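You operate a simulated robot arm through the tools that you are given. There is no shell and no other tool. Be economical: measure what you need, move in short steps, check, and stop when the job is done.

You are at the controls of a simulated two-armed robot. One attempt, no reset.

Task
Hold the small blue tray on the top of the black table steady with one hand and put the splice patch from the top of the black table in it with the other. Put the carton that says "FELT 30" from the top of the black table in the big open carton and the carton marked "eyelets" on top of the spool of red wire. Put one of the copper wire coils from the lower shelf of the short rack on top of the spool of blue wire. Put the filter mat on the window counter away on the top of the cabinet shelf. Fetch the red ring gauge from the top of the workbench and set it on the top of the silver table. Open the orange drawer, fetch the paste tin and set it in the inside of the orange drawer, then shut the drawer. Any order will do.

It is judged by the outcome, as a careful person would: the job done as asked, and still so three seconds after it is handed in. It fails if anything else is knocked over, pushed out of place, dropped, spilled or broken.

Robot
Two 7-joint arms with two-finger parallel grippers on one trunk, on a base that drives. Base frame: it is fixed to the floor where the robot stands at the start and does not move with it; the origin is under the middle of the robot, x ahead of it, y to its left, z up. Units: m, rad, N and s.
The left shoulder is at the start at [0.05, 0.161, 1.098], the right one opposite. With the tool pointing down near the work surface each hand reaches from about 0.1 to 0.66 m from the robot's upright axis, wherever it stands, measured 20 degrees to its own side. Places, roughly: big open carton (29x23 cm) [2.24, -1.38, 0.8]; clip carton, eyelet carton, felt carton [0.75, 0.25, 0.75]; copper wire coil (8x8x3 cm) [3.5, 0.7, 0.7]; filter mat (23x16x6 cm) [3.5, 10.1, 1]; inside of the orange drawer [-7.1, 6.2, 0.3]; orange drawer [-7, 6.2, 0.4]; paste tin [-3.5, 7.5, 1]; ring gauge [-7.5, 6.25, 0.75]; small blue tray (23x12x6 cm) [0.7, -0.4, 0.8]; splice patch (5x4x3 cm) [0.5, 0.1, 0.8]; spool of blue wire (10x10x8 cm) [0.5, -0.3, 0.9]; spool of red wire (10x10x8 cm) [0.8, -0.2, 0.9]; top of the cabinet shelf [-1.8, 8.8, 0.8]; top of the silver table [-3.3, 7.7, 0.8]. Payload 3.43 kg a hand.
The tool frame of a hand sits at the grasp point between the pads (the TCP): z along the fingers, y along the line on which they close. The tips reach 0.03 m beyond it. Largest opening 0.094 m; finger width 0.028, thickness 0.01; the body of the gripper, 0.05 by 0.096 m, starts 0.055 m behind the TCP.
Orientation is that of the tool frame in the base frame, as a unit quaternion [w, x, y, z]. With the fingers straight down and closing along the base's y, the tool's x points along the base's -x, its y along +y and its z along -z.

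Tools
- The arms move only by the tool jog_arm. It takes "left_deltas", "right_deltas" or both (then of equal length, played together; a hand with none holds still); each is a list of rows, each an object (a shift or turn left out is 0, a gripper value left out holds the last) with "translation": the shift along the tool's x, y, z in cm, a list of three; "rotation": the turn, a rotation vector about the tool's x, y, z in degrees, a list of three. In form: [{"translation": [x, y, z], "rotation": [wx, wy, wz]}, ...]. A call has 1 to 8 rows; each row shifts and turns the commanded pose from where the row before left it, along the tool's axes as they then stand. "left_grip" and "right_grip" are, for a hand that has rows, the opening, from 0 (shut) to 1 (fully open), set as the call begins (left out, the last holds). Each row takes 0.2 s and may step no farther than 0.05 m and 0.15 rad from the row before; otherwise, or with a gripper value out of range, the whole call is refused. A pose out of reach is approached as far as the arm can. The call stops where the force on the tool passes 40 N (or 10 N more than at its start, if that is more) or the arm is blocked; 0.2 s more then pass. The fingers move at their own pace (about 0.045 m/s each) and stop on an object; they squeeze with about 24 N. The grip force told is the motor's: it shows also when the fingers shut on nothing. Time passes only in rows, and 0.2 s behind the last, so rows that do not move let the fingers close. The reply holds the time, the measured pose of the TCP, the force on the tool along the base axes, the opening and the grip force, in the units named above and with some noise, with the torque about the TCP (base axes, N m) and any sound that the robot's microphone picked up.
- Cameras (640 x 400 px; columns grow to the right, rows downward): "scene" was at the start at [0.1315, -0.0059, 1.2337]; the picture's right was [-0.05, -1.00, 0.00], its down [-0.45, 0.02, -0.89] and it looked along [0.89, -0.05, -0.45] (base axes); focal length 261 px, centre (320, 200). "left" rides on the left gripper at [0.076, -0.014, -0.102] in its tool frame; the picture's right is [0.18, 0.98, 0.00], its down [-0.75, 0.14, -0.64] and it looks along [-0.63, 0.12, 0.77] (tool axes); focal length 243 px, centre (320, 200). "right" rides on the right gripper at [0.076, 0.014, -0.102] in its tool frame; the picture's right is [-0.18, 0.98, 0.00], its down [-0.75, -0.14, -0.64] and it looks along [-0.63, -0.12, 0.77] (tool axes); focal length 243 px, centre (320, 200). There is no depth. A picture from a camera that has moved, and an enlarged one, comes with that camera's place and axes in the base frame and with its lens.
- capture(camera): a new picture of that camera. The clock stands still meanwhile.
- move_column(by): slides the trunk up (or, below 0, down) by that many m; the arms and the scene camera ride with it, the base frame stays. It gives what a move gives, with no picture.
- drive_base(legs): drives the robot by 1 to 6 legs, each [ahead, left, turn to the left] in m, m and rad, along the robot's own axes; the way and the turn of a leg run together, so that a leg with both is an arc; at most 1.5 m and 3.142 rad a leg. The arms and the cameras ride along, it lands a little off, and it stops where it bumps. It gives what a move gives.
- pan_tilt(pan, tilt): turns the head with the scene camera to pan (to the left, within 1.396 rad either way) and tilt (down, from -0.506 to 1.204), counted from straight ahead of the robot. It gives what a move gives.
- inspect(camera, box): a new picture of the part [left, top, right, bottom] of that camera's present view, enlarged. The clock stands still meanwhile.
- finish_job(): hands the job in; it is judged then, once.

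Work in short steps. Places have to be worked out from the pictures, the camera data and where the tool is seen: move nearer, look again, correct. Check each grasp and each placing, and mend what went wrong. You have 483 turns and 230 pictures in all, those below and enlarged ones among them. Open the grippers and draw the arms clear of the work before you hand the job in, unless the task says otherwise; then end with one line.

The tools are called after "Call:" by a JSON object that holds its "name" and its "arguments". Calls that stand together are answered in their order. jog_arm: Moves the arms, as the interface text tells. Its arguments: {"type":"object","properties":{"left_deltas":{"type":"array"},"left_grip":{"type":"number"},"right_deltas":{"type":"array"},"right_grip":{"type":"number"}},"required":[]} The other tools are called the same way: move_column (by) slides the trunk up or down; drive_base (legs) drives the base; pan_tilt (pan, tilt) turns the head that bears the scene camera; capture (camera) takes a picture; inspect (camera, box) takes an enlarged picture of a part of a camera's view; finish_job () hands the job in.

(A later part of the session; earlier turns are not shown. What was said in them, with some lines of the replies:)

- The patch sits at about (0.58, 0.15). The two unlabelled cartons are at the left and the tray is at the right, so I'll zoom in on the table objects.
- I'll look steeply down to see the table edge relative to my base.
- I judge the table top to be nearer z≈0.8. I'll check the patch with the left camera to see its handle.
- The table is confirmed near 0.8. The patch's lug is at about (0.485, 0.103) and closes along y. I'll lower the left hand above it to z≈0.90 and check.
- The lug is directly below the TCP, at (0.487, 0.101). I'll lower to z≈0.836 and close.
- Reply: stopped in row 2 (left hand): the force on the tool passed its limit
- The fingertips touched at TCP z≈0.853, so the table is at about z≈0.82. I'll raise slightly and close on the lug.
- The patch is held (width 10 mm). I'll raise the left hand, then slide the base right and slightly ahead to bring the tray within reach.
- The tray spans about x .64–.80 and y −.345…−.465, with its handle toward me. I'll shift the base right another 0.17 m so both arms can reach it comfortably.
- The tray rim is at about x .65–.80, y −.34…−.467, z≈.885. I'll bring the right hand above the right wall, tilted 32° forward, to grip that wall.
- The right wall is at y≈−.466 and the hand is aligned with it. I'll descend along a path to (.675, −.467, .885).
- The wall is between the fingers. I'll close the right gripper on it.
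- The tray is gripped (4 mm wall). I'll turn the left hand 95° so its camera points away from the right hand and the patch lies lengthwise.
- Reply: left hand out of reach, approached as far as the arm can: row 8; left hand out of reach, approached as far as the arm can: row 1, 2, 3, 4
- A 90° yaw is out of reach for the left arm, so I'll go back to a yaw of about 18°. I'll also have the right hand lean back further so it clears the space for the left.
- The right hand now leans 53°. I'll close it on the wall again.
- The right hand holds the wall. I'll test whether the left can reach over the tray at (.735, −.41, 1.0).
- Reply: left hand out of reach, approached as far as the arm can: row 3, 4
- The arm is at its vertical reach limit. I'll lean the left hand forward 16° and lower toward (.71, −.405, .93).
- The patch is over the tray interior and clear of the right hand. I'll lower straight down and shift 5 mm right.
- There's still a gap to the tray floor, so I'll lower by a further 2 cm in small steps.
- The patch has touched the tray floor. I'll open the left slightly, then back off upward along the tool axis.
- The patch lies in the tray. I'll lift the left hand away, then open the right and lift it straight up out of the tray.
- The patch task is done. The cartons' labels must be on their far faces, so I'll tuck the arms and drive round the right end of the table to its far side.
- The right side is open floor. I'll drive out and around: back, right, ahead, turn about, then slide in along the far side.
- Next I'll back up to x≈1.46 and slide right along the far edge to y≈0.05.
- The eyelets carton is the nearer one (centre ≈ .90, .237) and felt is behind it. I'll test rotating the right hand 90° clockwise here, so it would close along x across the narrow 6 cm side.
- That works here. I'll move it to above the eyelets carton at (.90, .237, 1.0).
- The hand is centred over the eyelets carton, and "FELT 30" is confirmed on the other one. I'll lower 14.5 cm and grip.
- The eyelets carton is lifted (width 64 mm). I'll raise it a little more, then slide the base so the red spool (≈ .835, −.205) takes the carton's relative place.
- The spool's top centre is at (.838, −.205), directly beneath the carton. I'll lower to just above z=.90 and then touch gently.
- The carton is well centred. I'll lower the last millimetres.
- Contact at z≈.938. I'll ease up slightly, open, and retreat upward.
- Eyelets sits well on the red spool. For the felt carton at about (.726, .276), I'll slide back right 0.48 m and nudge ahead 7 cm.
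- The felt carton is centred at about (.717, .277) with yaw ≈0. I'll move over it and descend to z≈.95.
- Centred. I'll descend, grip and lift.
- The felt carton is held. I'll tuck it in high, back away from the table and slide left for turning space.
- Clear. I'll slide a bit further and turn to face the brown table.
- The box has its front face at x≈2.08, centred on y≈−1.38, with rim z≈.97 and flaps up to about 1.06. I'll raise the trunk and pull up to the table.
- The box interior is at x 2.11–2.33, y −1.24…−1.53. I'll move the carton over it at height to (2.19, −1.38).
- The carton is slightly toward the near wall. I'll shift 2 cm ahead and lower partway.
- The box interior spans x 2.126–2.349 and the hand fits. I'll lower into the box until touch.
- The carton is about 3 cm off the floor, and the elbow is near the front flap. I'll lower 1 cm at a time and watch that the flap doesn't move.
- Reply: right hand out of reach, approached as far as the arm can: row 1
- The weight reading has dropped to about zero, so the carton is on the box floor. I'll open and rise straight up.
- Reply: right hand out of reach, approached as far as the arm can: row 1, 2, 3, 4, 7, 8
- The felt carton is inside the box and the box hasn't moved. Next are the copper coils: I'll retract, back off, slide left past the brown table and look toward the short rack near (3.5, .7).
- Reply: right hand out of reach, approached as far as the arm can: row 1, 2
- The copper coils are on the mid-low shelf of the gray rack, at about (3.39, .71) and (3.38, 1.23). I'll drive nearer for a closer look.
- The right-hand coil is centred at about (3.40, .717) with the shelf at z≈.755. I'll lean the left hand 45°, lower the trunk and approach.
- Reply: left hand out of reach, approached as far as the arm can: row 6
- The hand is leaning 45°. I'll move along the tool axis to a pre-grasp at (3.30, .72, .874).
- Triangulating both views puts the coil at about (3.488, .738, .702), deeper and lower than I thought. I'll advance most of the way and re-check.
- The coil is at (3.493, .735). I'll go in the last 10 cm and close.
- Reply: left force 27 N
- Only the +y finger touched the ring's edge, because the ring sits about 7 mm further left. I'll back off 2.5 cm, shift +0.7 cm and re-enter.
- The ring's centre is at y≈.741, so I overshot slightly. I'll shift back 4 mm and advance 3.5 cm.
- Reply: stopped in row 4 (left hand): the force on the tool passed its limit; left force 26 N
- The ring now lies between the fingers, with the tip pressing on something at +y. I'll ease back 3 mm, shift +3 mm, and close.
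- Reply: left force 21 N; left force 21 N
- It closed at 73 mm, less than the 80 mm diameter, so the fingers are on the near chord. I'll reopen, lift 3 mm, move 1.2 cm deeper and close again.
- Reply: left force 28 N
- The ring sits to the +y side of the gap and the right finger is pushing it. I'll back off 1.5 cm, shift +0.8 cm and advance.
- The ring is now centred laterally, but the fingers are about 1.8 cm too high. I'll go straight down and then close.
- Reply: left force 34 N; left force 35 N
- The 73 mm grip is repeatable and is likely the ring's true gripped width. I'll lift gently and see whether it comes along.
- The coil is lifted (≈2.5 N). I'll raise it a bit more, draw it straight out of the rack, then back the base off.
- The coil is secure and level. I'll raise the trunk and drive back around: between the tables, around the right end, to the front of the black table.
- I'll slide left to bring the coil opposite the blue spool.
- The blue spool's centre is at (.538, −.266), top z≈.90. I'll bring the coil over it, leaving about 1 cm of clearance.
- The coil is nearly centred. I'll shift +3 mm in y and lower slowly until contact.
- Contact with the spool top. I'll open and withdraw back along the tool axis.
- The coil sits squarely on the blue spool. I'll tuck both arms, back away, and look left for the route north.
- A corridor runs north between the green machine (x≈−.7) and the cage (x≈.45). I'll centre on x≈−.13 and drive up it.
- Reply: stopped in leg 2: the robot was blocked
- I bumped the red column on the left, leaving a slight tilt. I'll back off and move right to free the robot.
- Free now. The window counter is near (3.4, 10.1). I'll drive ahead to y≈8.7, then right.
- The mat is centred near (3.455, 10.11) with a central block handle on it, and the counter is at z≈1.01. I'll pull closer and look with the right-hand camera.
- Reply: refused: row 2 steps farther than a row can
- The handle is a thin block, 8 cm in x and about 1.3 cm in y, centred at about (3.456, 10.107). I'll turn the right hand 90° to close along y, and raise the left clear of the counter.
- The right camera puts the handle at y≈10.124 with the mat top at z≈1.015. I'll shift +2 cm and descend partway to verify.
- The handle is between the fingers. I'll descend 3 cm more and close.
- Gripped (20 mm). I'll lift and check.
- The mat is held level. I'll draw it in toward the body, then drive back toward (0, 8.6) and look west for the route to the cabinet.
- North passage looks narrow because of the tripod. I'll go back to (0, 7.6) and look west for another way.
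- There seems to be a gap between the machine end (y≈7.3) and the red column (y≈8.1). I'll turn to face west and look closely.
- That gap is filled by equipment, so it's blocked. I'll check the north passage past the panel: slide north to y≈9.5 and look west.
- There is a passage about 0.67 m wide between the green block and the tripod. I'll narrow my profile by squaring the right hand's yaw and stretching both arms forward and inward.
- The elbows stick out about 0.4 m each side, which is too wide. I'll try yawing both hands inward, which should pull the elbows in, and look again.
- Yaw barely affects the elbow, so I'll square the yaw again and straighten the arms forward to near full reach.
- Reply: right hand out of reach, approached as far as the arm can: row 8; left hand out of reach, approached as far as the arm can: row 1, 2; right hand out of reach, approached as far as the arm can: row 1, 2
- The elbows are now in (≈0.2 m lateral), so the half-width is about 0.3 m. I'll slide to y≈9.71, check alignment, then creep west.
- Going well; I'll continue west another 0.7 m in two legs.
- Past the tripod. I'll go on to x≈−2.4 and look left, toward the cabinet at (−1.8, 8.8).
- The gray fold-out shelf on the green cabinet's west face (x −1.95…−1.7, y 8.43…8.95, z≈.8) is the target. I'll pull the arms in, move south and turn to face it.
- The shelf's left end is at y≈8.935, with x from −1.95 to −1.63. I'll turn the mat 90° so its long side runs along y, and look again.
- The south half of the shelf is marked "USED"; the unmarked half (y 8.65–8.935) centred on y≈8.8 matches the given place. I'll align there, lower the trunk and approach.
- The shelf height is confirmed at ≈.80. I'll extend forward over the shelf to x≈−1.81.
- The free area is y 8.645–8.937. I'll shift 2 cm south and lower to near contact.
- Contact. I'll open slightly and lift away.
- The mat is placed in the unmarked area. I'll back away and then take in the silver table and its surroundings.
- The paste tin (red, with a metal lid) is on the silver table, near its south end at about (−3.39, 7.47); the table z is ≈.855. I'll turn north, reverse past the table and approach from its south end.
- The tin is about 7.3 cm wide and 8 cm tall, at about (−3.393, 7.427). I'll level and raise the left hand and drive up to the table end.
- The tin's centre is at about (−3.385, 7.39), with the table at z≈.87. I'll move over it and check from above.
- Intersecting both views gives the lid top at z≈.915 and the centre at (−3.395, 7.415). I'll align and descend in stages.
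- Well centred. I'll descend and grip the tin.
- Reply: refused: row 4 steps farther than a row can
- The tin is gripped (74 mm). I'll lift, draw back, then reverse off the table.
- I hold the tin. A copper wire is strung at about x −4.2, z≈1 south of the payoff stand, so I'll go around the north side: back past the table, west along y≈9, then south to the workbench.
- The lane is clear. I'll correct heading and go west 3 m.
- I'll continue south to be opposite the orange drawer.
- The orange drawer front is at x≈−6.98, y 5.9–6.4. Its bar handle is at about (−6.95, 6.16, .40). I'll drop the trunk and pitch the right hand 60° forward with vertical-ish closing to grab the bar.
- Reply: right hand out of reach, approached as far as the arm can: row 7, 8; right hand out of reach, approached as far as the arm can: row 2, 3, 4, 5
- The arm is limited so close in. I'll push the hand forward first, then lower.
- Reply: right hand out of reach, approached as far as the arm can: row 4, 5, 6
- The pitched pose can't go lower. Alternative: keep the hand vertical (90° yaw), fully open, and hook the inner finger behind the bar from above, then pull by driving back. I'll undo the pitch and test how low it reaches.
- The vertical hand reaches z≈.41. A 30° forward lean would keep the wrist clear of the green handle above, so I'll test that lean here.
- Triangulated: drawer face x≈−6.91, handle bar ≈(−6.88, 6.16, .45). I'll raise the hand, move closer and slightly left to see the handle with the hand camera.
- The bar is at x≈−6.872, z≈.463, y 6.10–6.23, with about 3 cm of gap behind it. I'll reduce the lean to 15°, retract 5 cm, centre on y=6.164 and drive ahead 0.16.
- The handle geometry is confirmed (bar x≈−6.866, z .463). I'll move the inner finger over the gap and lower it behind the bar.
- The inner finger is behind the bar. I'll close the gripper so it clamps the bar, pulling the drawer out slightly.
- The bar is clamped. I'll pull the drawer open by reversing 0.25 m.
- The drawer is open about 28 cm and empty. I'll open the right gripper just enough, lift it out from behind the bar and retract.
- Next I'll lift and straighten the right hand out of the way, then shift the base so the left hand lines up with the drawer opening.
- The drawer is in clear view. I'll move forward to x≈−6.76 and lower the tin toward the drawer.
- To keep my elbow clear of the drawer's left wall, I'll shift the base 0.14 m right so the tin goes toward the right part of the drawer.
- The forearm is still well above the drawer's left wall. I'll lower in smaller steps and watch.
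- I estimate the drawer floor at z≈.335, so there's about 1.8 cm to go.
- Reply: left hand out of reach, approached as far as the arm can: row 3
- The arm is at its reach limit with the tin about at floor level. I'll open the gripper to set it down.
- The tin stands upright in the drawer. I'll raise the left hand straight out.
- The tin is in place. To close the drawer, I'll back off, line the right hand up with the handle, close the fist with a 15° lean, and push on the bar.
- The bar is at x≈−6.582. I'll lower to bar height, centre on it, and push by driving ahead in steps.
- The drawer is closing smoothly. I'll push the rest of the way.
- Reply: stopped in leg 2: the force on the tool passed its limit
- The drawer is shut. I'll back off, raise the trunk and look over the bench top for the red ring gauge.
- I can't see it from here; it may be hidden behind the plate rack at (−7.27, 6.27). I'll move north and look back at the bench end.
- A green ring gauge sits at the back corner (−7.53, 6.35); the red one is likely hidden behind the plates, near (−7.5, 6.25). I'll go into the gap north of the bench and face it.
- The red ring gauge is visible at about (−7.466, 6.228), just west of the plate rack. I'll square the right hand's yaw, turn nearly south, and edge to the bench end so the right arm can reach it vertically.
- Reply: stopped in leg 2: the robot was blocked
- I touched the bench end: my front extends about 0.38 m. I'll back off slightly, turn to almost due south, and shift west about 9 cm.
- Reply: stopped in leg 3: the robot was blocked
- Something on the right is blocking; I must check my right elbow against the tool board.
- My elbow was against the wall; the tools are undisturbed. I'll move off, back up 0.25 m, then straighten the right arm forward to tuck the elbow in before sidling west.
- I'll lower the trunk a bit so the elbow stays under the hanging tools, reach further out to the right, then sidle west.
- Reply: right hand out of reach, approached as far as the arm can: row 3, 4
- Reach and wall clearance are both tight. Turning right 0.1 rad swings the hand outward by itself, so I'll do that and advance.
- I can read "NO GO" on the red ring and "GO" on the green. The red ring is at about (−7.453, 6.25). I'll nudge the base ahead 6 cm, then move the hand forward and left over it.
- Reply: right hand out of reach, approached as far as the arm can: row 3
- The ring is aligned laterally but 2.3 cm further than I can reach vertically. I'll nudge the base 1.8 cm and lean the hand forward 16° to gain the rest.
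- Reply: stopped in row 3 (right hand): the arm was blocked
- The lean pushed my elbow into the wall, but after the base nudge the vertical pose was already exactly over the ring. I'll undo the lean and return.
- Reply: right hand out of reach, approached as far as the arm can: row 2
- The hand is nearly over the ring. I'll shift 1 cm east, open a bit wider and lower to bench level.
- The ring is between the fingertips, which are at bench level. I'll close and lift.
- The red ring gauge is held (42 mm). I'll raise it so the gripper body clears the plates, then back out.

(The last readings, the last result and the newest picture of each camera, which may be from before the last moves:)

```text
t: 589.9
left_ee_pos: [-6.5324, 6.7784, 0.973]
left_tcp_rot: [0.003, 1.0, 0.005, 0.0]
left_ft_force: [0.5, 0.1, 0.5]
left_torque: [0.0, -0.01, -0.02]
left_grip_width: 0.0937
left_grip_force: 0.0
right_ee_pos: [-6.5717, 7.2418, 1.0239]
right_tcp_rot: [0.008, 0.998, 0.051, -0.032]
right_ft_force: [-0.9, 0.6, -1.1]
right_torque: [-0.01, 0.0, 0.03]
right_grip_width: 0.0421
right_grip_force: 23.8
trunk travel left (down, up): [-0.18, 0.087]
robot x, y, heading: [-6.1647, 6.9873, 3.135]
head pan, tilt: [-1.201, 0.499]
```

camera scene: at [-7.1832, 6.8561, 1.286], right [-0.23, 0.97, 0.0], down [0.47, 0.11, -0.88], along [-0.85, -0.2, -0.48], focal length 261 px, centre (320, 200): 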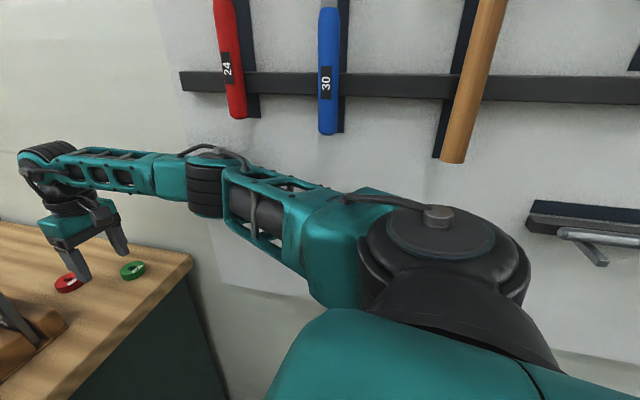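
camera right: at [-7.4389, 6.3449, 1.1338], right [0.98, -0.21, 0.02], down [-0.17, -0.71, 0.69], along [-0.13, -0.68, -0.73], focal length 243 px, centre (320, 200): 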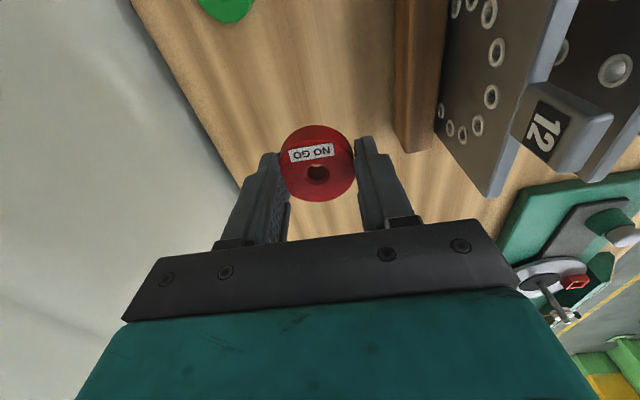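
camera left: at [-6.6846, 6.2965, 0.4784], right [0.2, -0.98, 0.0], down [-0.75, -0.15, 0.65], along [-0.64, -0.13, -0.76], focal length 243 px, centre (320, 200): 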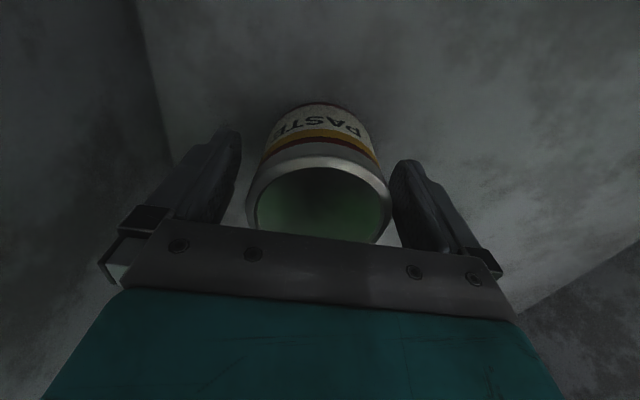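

Facing west. I'll retrace the lane: back to x≈−5.67, north to y≈9.0, and reverse east.

Call:
{"name": "drive_base", "arguments": {"legs": [[-0.5, 0, 0.006], [0, -1.0, 0], [0, -1.01, 0], [-1.5, 0, 0]]}}

Call:
{"name": "pan_tilt", "arguments": {"pan": 0.6, "tilt": 0.5}}

```text
t: 609.4
left_ee_pos: [-4.5593, 8.7972, 0.9718]
left_tcp_rot: [0.003, 1.0, 0.014, 0.0]
left_ft_force: [0.0, 0.7, 0.0]
left_torque: [0.0, 0.01, 0.02]
left_grip_width: 0.094
left_grip_force: 0.1
right_ee_pos: [-4.6057, 9.2599, 1.0231]
right_tcp_rot: [0.008, 0.998, 0.06, -0.032]
right_ft_force: [0.6, 0.7, -1.5]
right_torque: [-0.01, 0.01, 0.02]
right_grip_width: 0.042
right_grip_force: 23.7
trunk travel left (down, up): [-0.18, 0.087]
robot x, y, heading: [-4.1928, 9.0108, -3.127]
head pan, tilt: [-1.201, 0.499]
```

```text
t: 611.2
left_ee_pos: [-4.5577, 8.7982, 0.9721]
left_tcp_rot: [0.003, 1.0, 0.015, 0.0]
left_ft_force: [-0.4, 0.1, 0.3]
left_torque: [0.0, 0.02, -0.01]
left_grip_width: 0.0942
left_grip_force: 0.1
right_ee_pos: [-4.6064, 9.2606, 1.0235]
right_tcp_rot: [0.008, 0.998, 0.06, -0.032]
right_ft_force: [0.6, 0.1, -1.3]
right_torque: [-0.01, 0.01, 0.01]
right_grip_width: 0.042
right_grip_force: 23.7
trunk travel left (down, up): [-0.18, 0.087]
robot x, y, heading: [-4.1935, 9.0115, -3.123]
head pan, tilt: [0.6, 0.499]
```

Call:
{"name": "drive_base", "arguments": {"legs": [[0, 0, -0.016], [-1.0, 0, 0], [-0.58, 0, 0], [0, 1.47, 0]]}}

Call:
{"name": "pan_tilt", "arguments": {"pan": -0.15, "tilt": 0.6}}

Call:
{"name": "capture", "arguments": {"camera": "scene"}}

```text
t: 626.5
left_ee_pos: [-2.9881, 7.3434, 0.9729]
left_tcp_rot: [0.002, 1.0, 0.003, 0.0]
left_ft_force: [0.3, 0.6, 0.6]
left_torque: [-0.01, 0.01, 0.0]
left_grip_width: 0.0942
left_grip_force: 0.0
right_ee_pos: [-3.0248, 7.8066, 1.0253]
right_tcp_rot: [0.008, 0.998, 0.049, -0.032]
right_ft_force: [-0.1, 0.0, -1.7]
right_torque: [-0.01, -0.01, -0.02]
right_grip_width: 0.0421
right_grip_force: 24.4
trunk travel left (down, up): [-0.18, 0.087]
robot x, y, heading: [-2.6187, 7.5498, 3.132]
head pan, tilt: [0.6, 0.499]
```

```text
t: 627.6
left_ee_pos: [-2.9877, 7.343, 0.9719]
left_tcp_rot: [0.002, 1.0, 0.003, 0.0]
left_ft_force: [-0.1, -0.4, 0.7]
left_torque: [-0.02, 0.0, 0.03]
left_grip_width: 0.094
left_grip_force: 0.1
right_ee_pos: [-3.0246, 7.8068, 1.0241]
right_tcp_rot: [0.008, 0.998, 0.049, -0.033]
right_ft_force: [-0.7, 0.2, -1.7]
right_torque: [-0.01, -0.01, 0.01]
right_grip_width: 0.0421
right_grip_force: 24.1
trunk travel left (down, up): [-0.18, 0.087]
robot x, y, heading: [-2.6185, 7.5499, 3.134]
head pan, tilt: [-0.15, 0.6]
```

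```text
32 pictures are left
camera scene: at [-2.7453, 7.5604, 1.277], right [0.16, 0.99, 0.0], down [0.56, -0.09, -0.83], along [-0.81, 0.13, -0.56], focal length 261 px, centre (320, 200)
```

scene: 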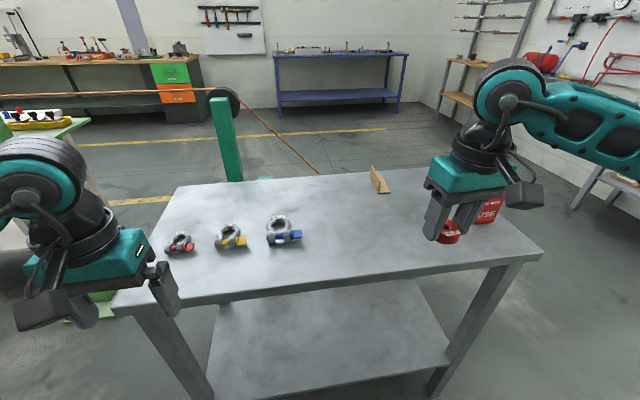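

The middle of the silver table is free. I'll set the ring at about (−3.22, 7.74): nudge ahead and extend over it.

Call:
{"name": "drive_base", "arguments": {"legs": [[0.04, 0, 0]]}}

Call:
{"name": "jog_arm", "arguments": {"right_deltas": [{"translation": [-4, 1.3, 0]}, {"translation": [-4, 1.3, 0]}, {"translation": [-4, 1.3, 1]}, {"translation": [-4, 1.3, 3]}, {"translation": [0, 0, 4]}, {"translation": [0, 0, 3]}]}}

Call:
{"name": "capture", "arguments": {"camera": "scene"}}

```text
t: 628.5
left_ee_pos: [-3.0277, 7.3433, 0.9717]
left_tcp_rot: [0.002, 1.0, 0.004, 0.001]
left_ft_force: [-0.7, -0.4, 0.6]
left_torque: [-0.03, 0.01, 0.0]
left_grip_width: 0.094
left_grip_force: 0.0
right_ee_pos: [-3.0656, 7.8083, 1.023]
right_tcp_rot: [0.007, 0.998, 0.049, -0.031]
right_ft_force: [-0.3, -0.7, -1.0]
right_torque: [0.01, -0.04, 0.01]
right_grip_width: 0.042
right_grip_force: 24.1
trunk travel left (down, up): [-0.18, 0.087]
robot x, y, heading: [-2.6606, 7.5448, 3.134]
head pan, tilt: [-0.15, 0.6]
```

```text
refused: row 4 steps farther than a row can; nothing moved
```

```text
31 pictures are left
camera scene: at [-2.7862, 7.5609, 1.2768], right [0.16, 0.99, 0.0], down [0.56, -0.09, -0.82], along [-0.81, 0.13, -0.57], focal length 261 px, centre (320, 200)
```

scene: 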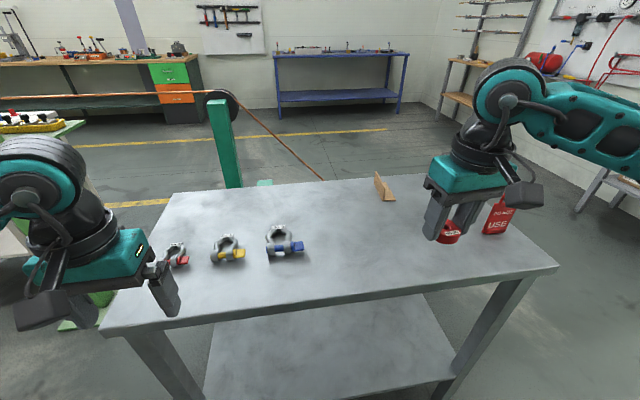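

Call:
{"name": "jog_arm", "arguments": {"right_deltas": [{"translation": [-4, 1.3, 0]}, {"translation": [-4, 1.3, 0]}, {"translation": [-4, 1.3, 1]}, {"translation": [-3.5, 1.3, 2]}, {"translation": [0, 0, 4]}, {"translation": [0, 0, 3]}]}}

Call:
{"name": "capture", "arguments": {"camera": "scene"}}

Call:
{"name": "capture", "arguments": {"camera": "right"}}

```text
t: 629.9
left_ee_pos: [-3.0277, 7.3441, 0.9712]
left_tcp_rot: [0.003, 1.0, 0.003, 0.0]
left_ft_force: [0.5, 0.6, 0.4]
left_torque: [0.0, 0.01, 0.03]
left_grip_width: 0.0943
left_grip_force: 0.0
right_ee_pos: [-3.2196, 7.7384, 0.9335]
right_tcp_rot: [0.007, 0.998, 0.049, -0.032]
right_ft_force: [0.7, -0.2, -1.7]
right_torque: [0.02, 0.0, 0.01]
right_grip_width: 0.0421
right_grip_force: 24.4
trunk travel left (down, up): [-0.18, 0.087]
robot x, y, heading: [-2.6588, 7.5474, 3.133]
head pan, tilt: [-0.15, 0.6]
```

```text
30 pictures are left
camera scene: at [-2.7857, 7.5608, 1.277], right [0.16, 0.99, 0.0], down [0.56, -0.09, -0.82], along [-0.81, 0.13, -0.57], focal length 261 px, centre (320, 200)
```

scene: 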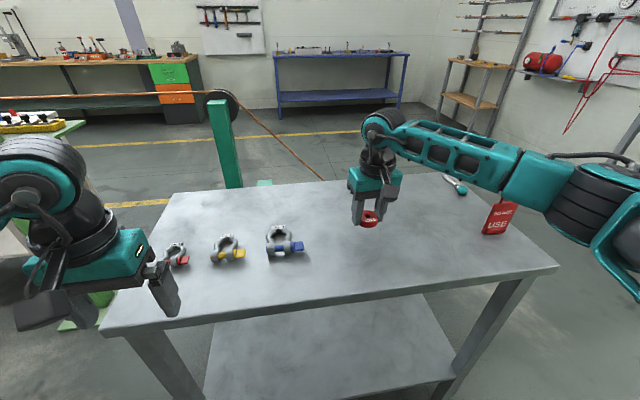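

```text
29 pictures are left
camera right: at [-3.1371, 7.734, 1.0302], right [-0.09, -1.0, 0.02], down [-0.72, 0.08, 0.69], along [-0.69, 0.04, -0.73], focal length 243 px, centre (320, 200)
```

right: 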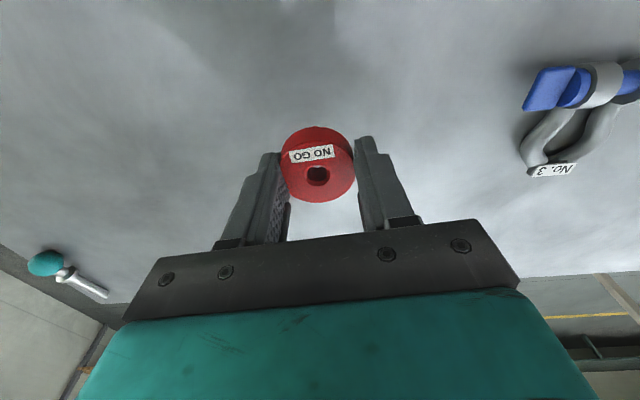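

The spot is clear. I'll lower the ring to the table until contact.

Call:
{"name": "jog_arm", "arguments": {"right_deltas": [{"translation": [0, 0, 3]}, {"translation": [0, 0, 1.5]}, {"translation": [0, 0, 0.6]}]}}

Call:
{"name": "jog_arm", "arguments": {"right_deltas": [{"translation": [0, 0, 0.4]}, {"translation": [0, 0, 0.4]}]}}

```text
t: 630.7
left_ee_pos: [-3.0279, 7.343, 0.9727]
left_tcp_rot: [0.002, 1.0, 0.002, 0.0]
left_ft_force: [0.9, 0.4, 0.0]
left_torque: [0.02, -0.01, 0.0]
left_grip_width: 0.0941
left_grip_force: 0.1
right_ee_pos: [-3.2239, 7.7376, 0.8834]
right_tcp_rot: [0.007, 0.998, 0.049, -0.032]
right_ft_force: [0.9, -0.6, -1.2]
right_torque: [0.03, -0.01, 0.0]
right_grip_width: 0.0418
right_grip_force: 24.0
trunk travel left (down, up): [-0.18, 0.087]
robot x, y, heading: [-2.6603, 7.5453, 3.133]
head pan, tilt: [-0.15, 0.6]
```

```text
t: 631.3
left_ee_pos: [-3.0253, 7.3437, 0.9739]
left_tcp_rot: [0.002, 1.0, 0.003, -0.002]
left_ft_force: [0.5, -0.1, 0.8]
left_torque: [0.01, 0.0, 0.03]
left_grip_width: 0.0941
left_grip_force: 0.1
right_ee_pos: [-3.2224, 7.7383, 0.8802]
right_tcp_rot: [0.007, 0.998, 0.048, -0.036]
right_ft_force: [2.9, 5.7, 28.9]
right_torque: [0.69, -0.21, 0.05]
right_grip_width: 0.0422
right_grip_force: 24.3
trunk travel left (down, up): [-0.18, 0.087]
robot x, y, heading: [-2.6594, 7.5496, 3.135]
head pan, tilt: [-0.15, 0.6]
```

Firm contact. I'll ease up slightly, open, and lift away.

Call:
{"name": "jog_arm", "arguments": {"right_deltas": [{"translation": [0, 0, -0.4]}, {}]}}

Call:
{"name": "jog_arm", "arguments": {"right_deltas": [{}, {}], "right_grip": 0.8}}

Call:
{"name": "jog_arm", "arguments": {"right_deltas": [{"translation": [0, 0, -3]}, {"translation": [0, 0, -4]}, {"translation": [0, 0, -4]}, {"translation": [4, 0, -2]}, {"translation": [4.5, 0, 0]}, {"translation": [4.5, 0, 0]}]}}

Call:
{"name": "inspect", "arguments": {"camera": "scene", "box": [240, 150, 520, 300]}}

```text
t: 631.9
left_ee_pos: [-3.0269, 7.3435, 0.973]
left_tcp_rot: [0.002, 1.0, 0.004, -0.001]
left_ft_force: [-0.2, 0.2, 0.0]
left_torque: [-0.01, 0.01, 0.02]
left_grip_width: 0.094
left_grip_force: 0.1
right_ee_pos: [-3.2237, 7.7386, 0.8806]
right_tcp_rot: [0.008, 0.998, 0.048, -0.033]
right_ft_force: [-5.4, 2.7, 19.5]
right_torque: [0.22, 0.59, -0.04]
right_grip_width: 0.0421
right_grip_force: 24.0
trunk travel left (down, up): [-0.18, 0.087]
robot x, y, heading: [-2.6574, 7.5498, 3.133]
head pan, tilt: [-0.15, 0.6]
```

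```text
t: 632.5
left_ee_pos: [-3.0263, 7.3428, 0.9738]
left_tcp_rot: [0.001, 1.0, 0.004, -0.002]
left_ft_force: [0.3, 0.2, 0.7]
left_torque: [0.02, 0.01, 0.01]
left_grip_width: 0.0939
left_grip_force: 0.0
right_ee_pos: [-3.2217, 7.733, 0.8813]
right_tcp_rot: [0.009, 0.998, 0.051, -0.034]
right_ft_force: [0.8, -17.6, 18.4]
right_torque: [0.16, -0.16, -0.12]
right_grip_width: 0.0656
right_grip_force: 0.1
trunk travel left (down, up): [-0.18, 0.087]
robot x, y, heading: [-2.6568, 7.5446, 3.133]
head pan, tilt: [-0.15, 0.6]
```

```text
t: 633.9
left_ee_pos: [-3.0274, 7.3435, 0.9724]
left_tcp_rot: [0.003, 1.0, 0.003, 0.0]
left_ft_force: [0.7, -0.2, -0.5]
left_torque: [0.0, 0.05, 0.01]
left_grip_width: 0.094
left_grip_force: 0.1
right_ee_pos: [-3.0855, 7.7524, 1.0027]
right_tcp_rot: [0.007, 0.998, 0.049, -0.032]
right_ft_force: [0.9, 0.3, -0.4]
right_torque: [0.01, 0.02, -0.02]
right_grip_width: 0.0753
right_grip_force: 0.0
trunk travel left (down, up): [-0.18, 0.087]
robot x, y, heading: [-2.6558, 7.5463, 3.133]
head pan, tilt: [-0.15, 0.6]
```

```text
2.29 times, centred on (380, 225) of scene
camera zoom: at [-2.785, 7.561, 1.2771], right [0.16, 0.99, 0.0], down [0.56, -0.09, -0.83], along [-0.82, 0.13, -0.56], focal length 597 px, centre (183, 143)
```

zoom: 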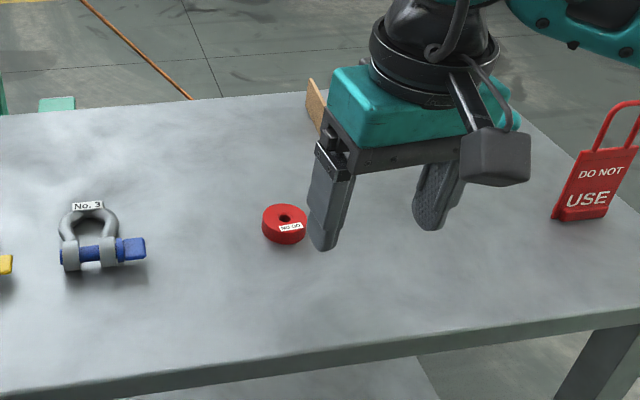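

The ring gauge lies flat on the silver table. I'll back off clear and check the drawer from here before handing in.

Call:
{"name": "drive_base", "arguments": {"legs": [[-0.12, 0, 0]]}}

Call:
{"name": "inspect", "arguments": {"camera": "scene", "box": [120, 40, 280, 140]}}

Call:
{"name": "capture", "arguments": {"camera": "scene"}}

```text
t: 635.1
left_ee_pos: [-2.9076, 7.3426, 0.9729]
left_tcp_rot: [0.002, 1.0, 0.005, -0.001]
left_ft_force: [0.7, -0.4, 0.1]
left_torque: [0.0, 0.02, 0.02]
left_grip_width: 0.094
left_grip_force: 0.0
right_ee_pos: [-2.9663, 7.752, 1.0026]
right_tcp_rot: [0.007, 0.998, 0.05, -0.032]
right_ft_force: [0.4, -0.1, -0.7]
right_torque: [0.01, -0.01, -0.04]
right_grip_width: 0.075
right_grip_force: 0.2
trunk travel left (down, up): [-0.18, 0.087]
robot x, y, heading: [-2.5404, 7.5513, 3.136]
head pan, tilt: [-0.15, 0.6]
```

```text
4.00 times, centred on (200, 90) of scene
camera zoom: at [-2.6658, 7.5598, 1.2771], right [0.16, 0.99, 0.0], down [0.56, -0.09, -0.83], along [-0.82, 0.13, -0.56], focal length 1044 px, centre (800, 640)
```

zoom: 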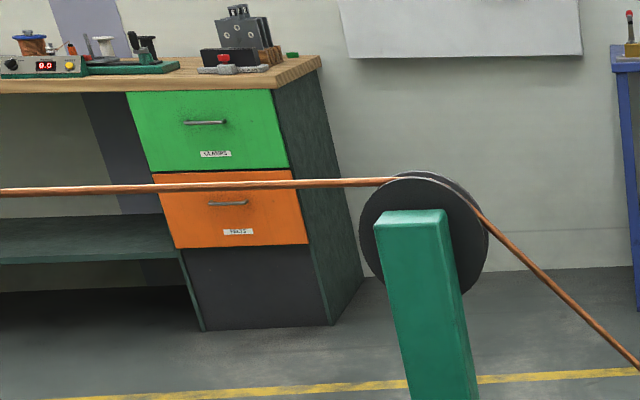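

```text
26 pictures are left
camera scene: at [-2.6658, 7.5598, 1.2771], right [0.16, 0.99, 0.0], down [0.56, -0.09, -0.83], along [-0.82, 0.13, -0.56], focal length 261 px, centre (320, 200)
```

scene: 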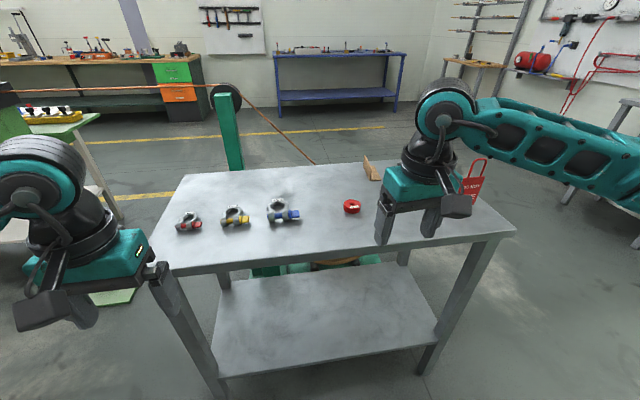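

The drawer is flush and shut, the ring gauge is in place, and both grippers are open and clear, so I'm handing the job in.

Call:
{"name": "finish_job", "arguments": {}}

```text
The job is handed in.
```

All the items are in the places you asked for and the job is handed in, but my left arm bumped a red column and my right elbow touched the wall by the tool board, with nothing seen knocked over.
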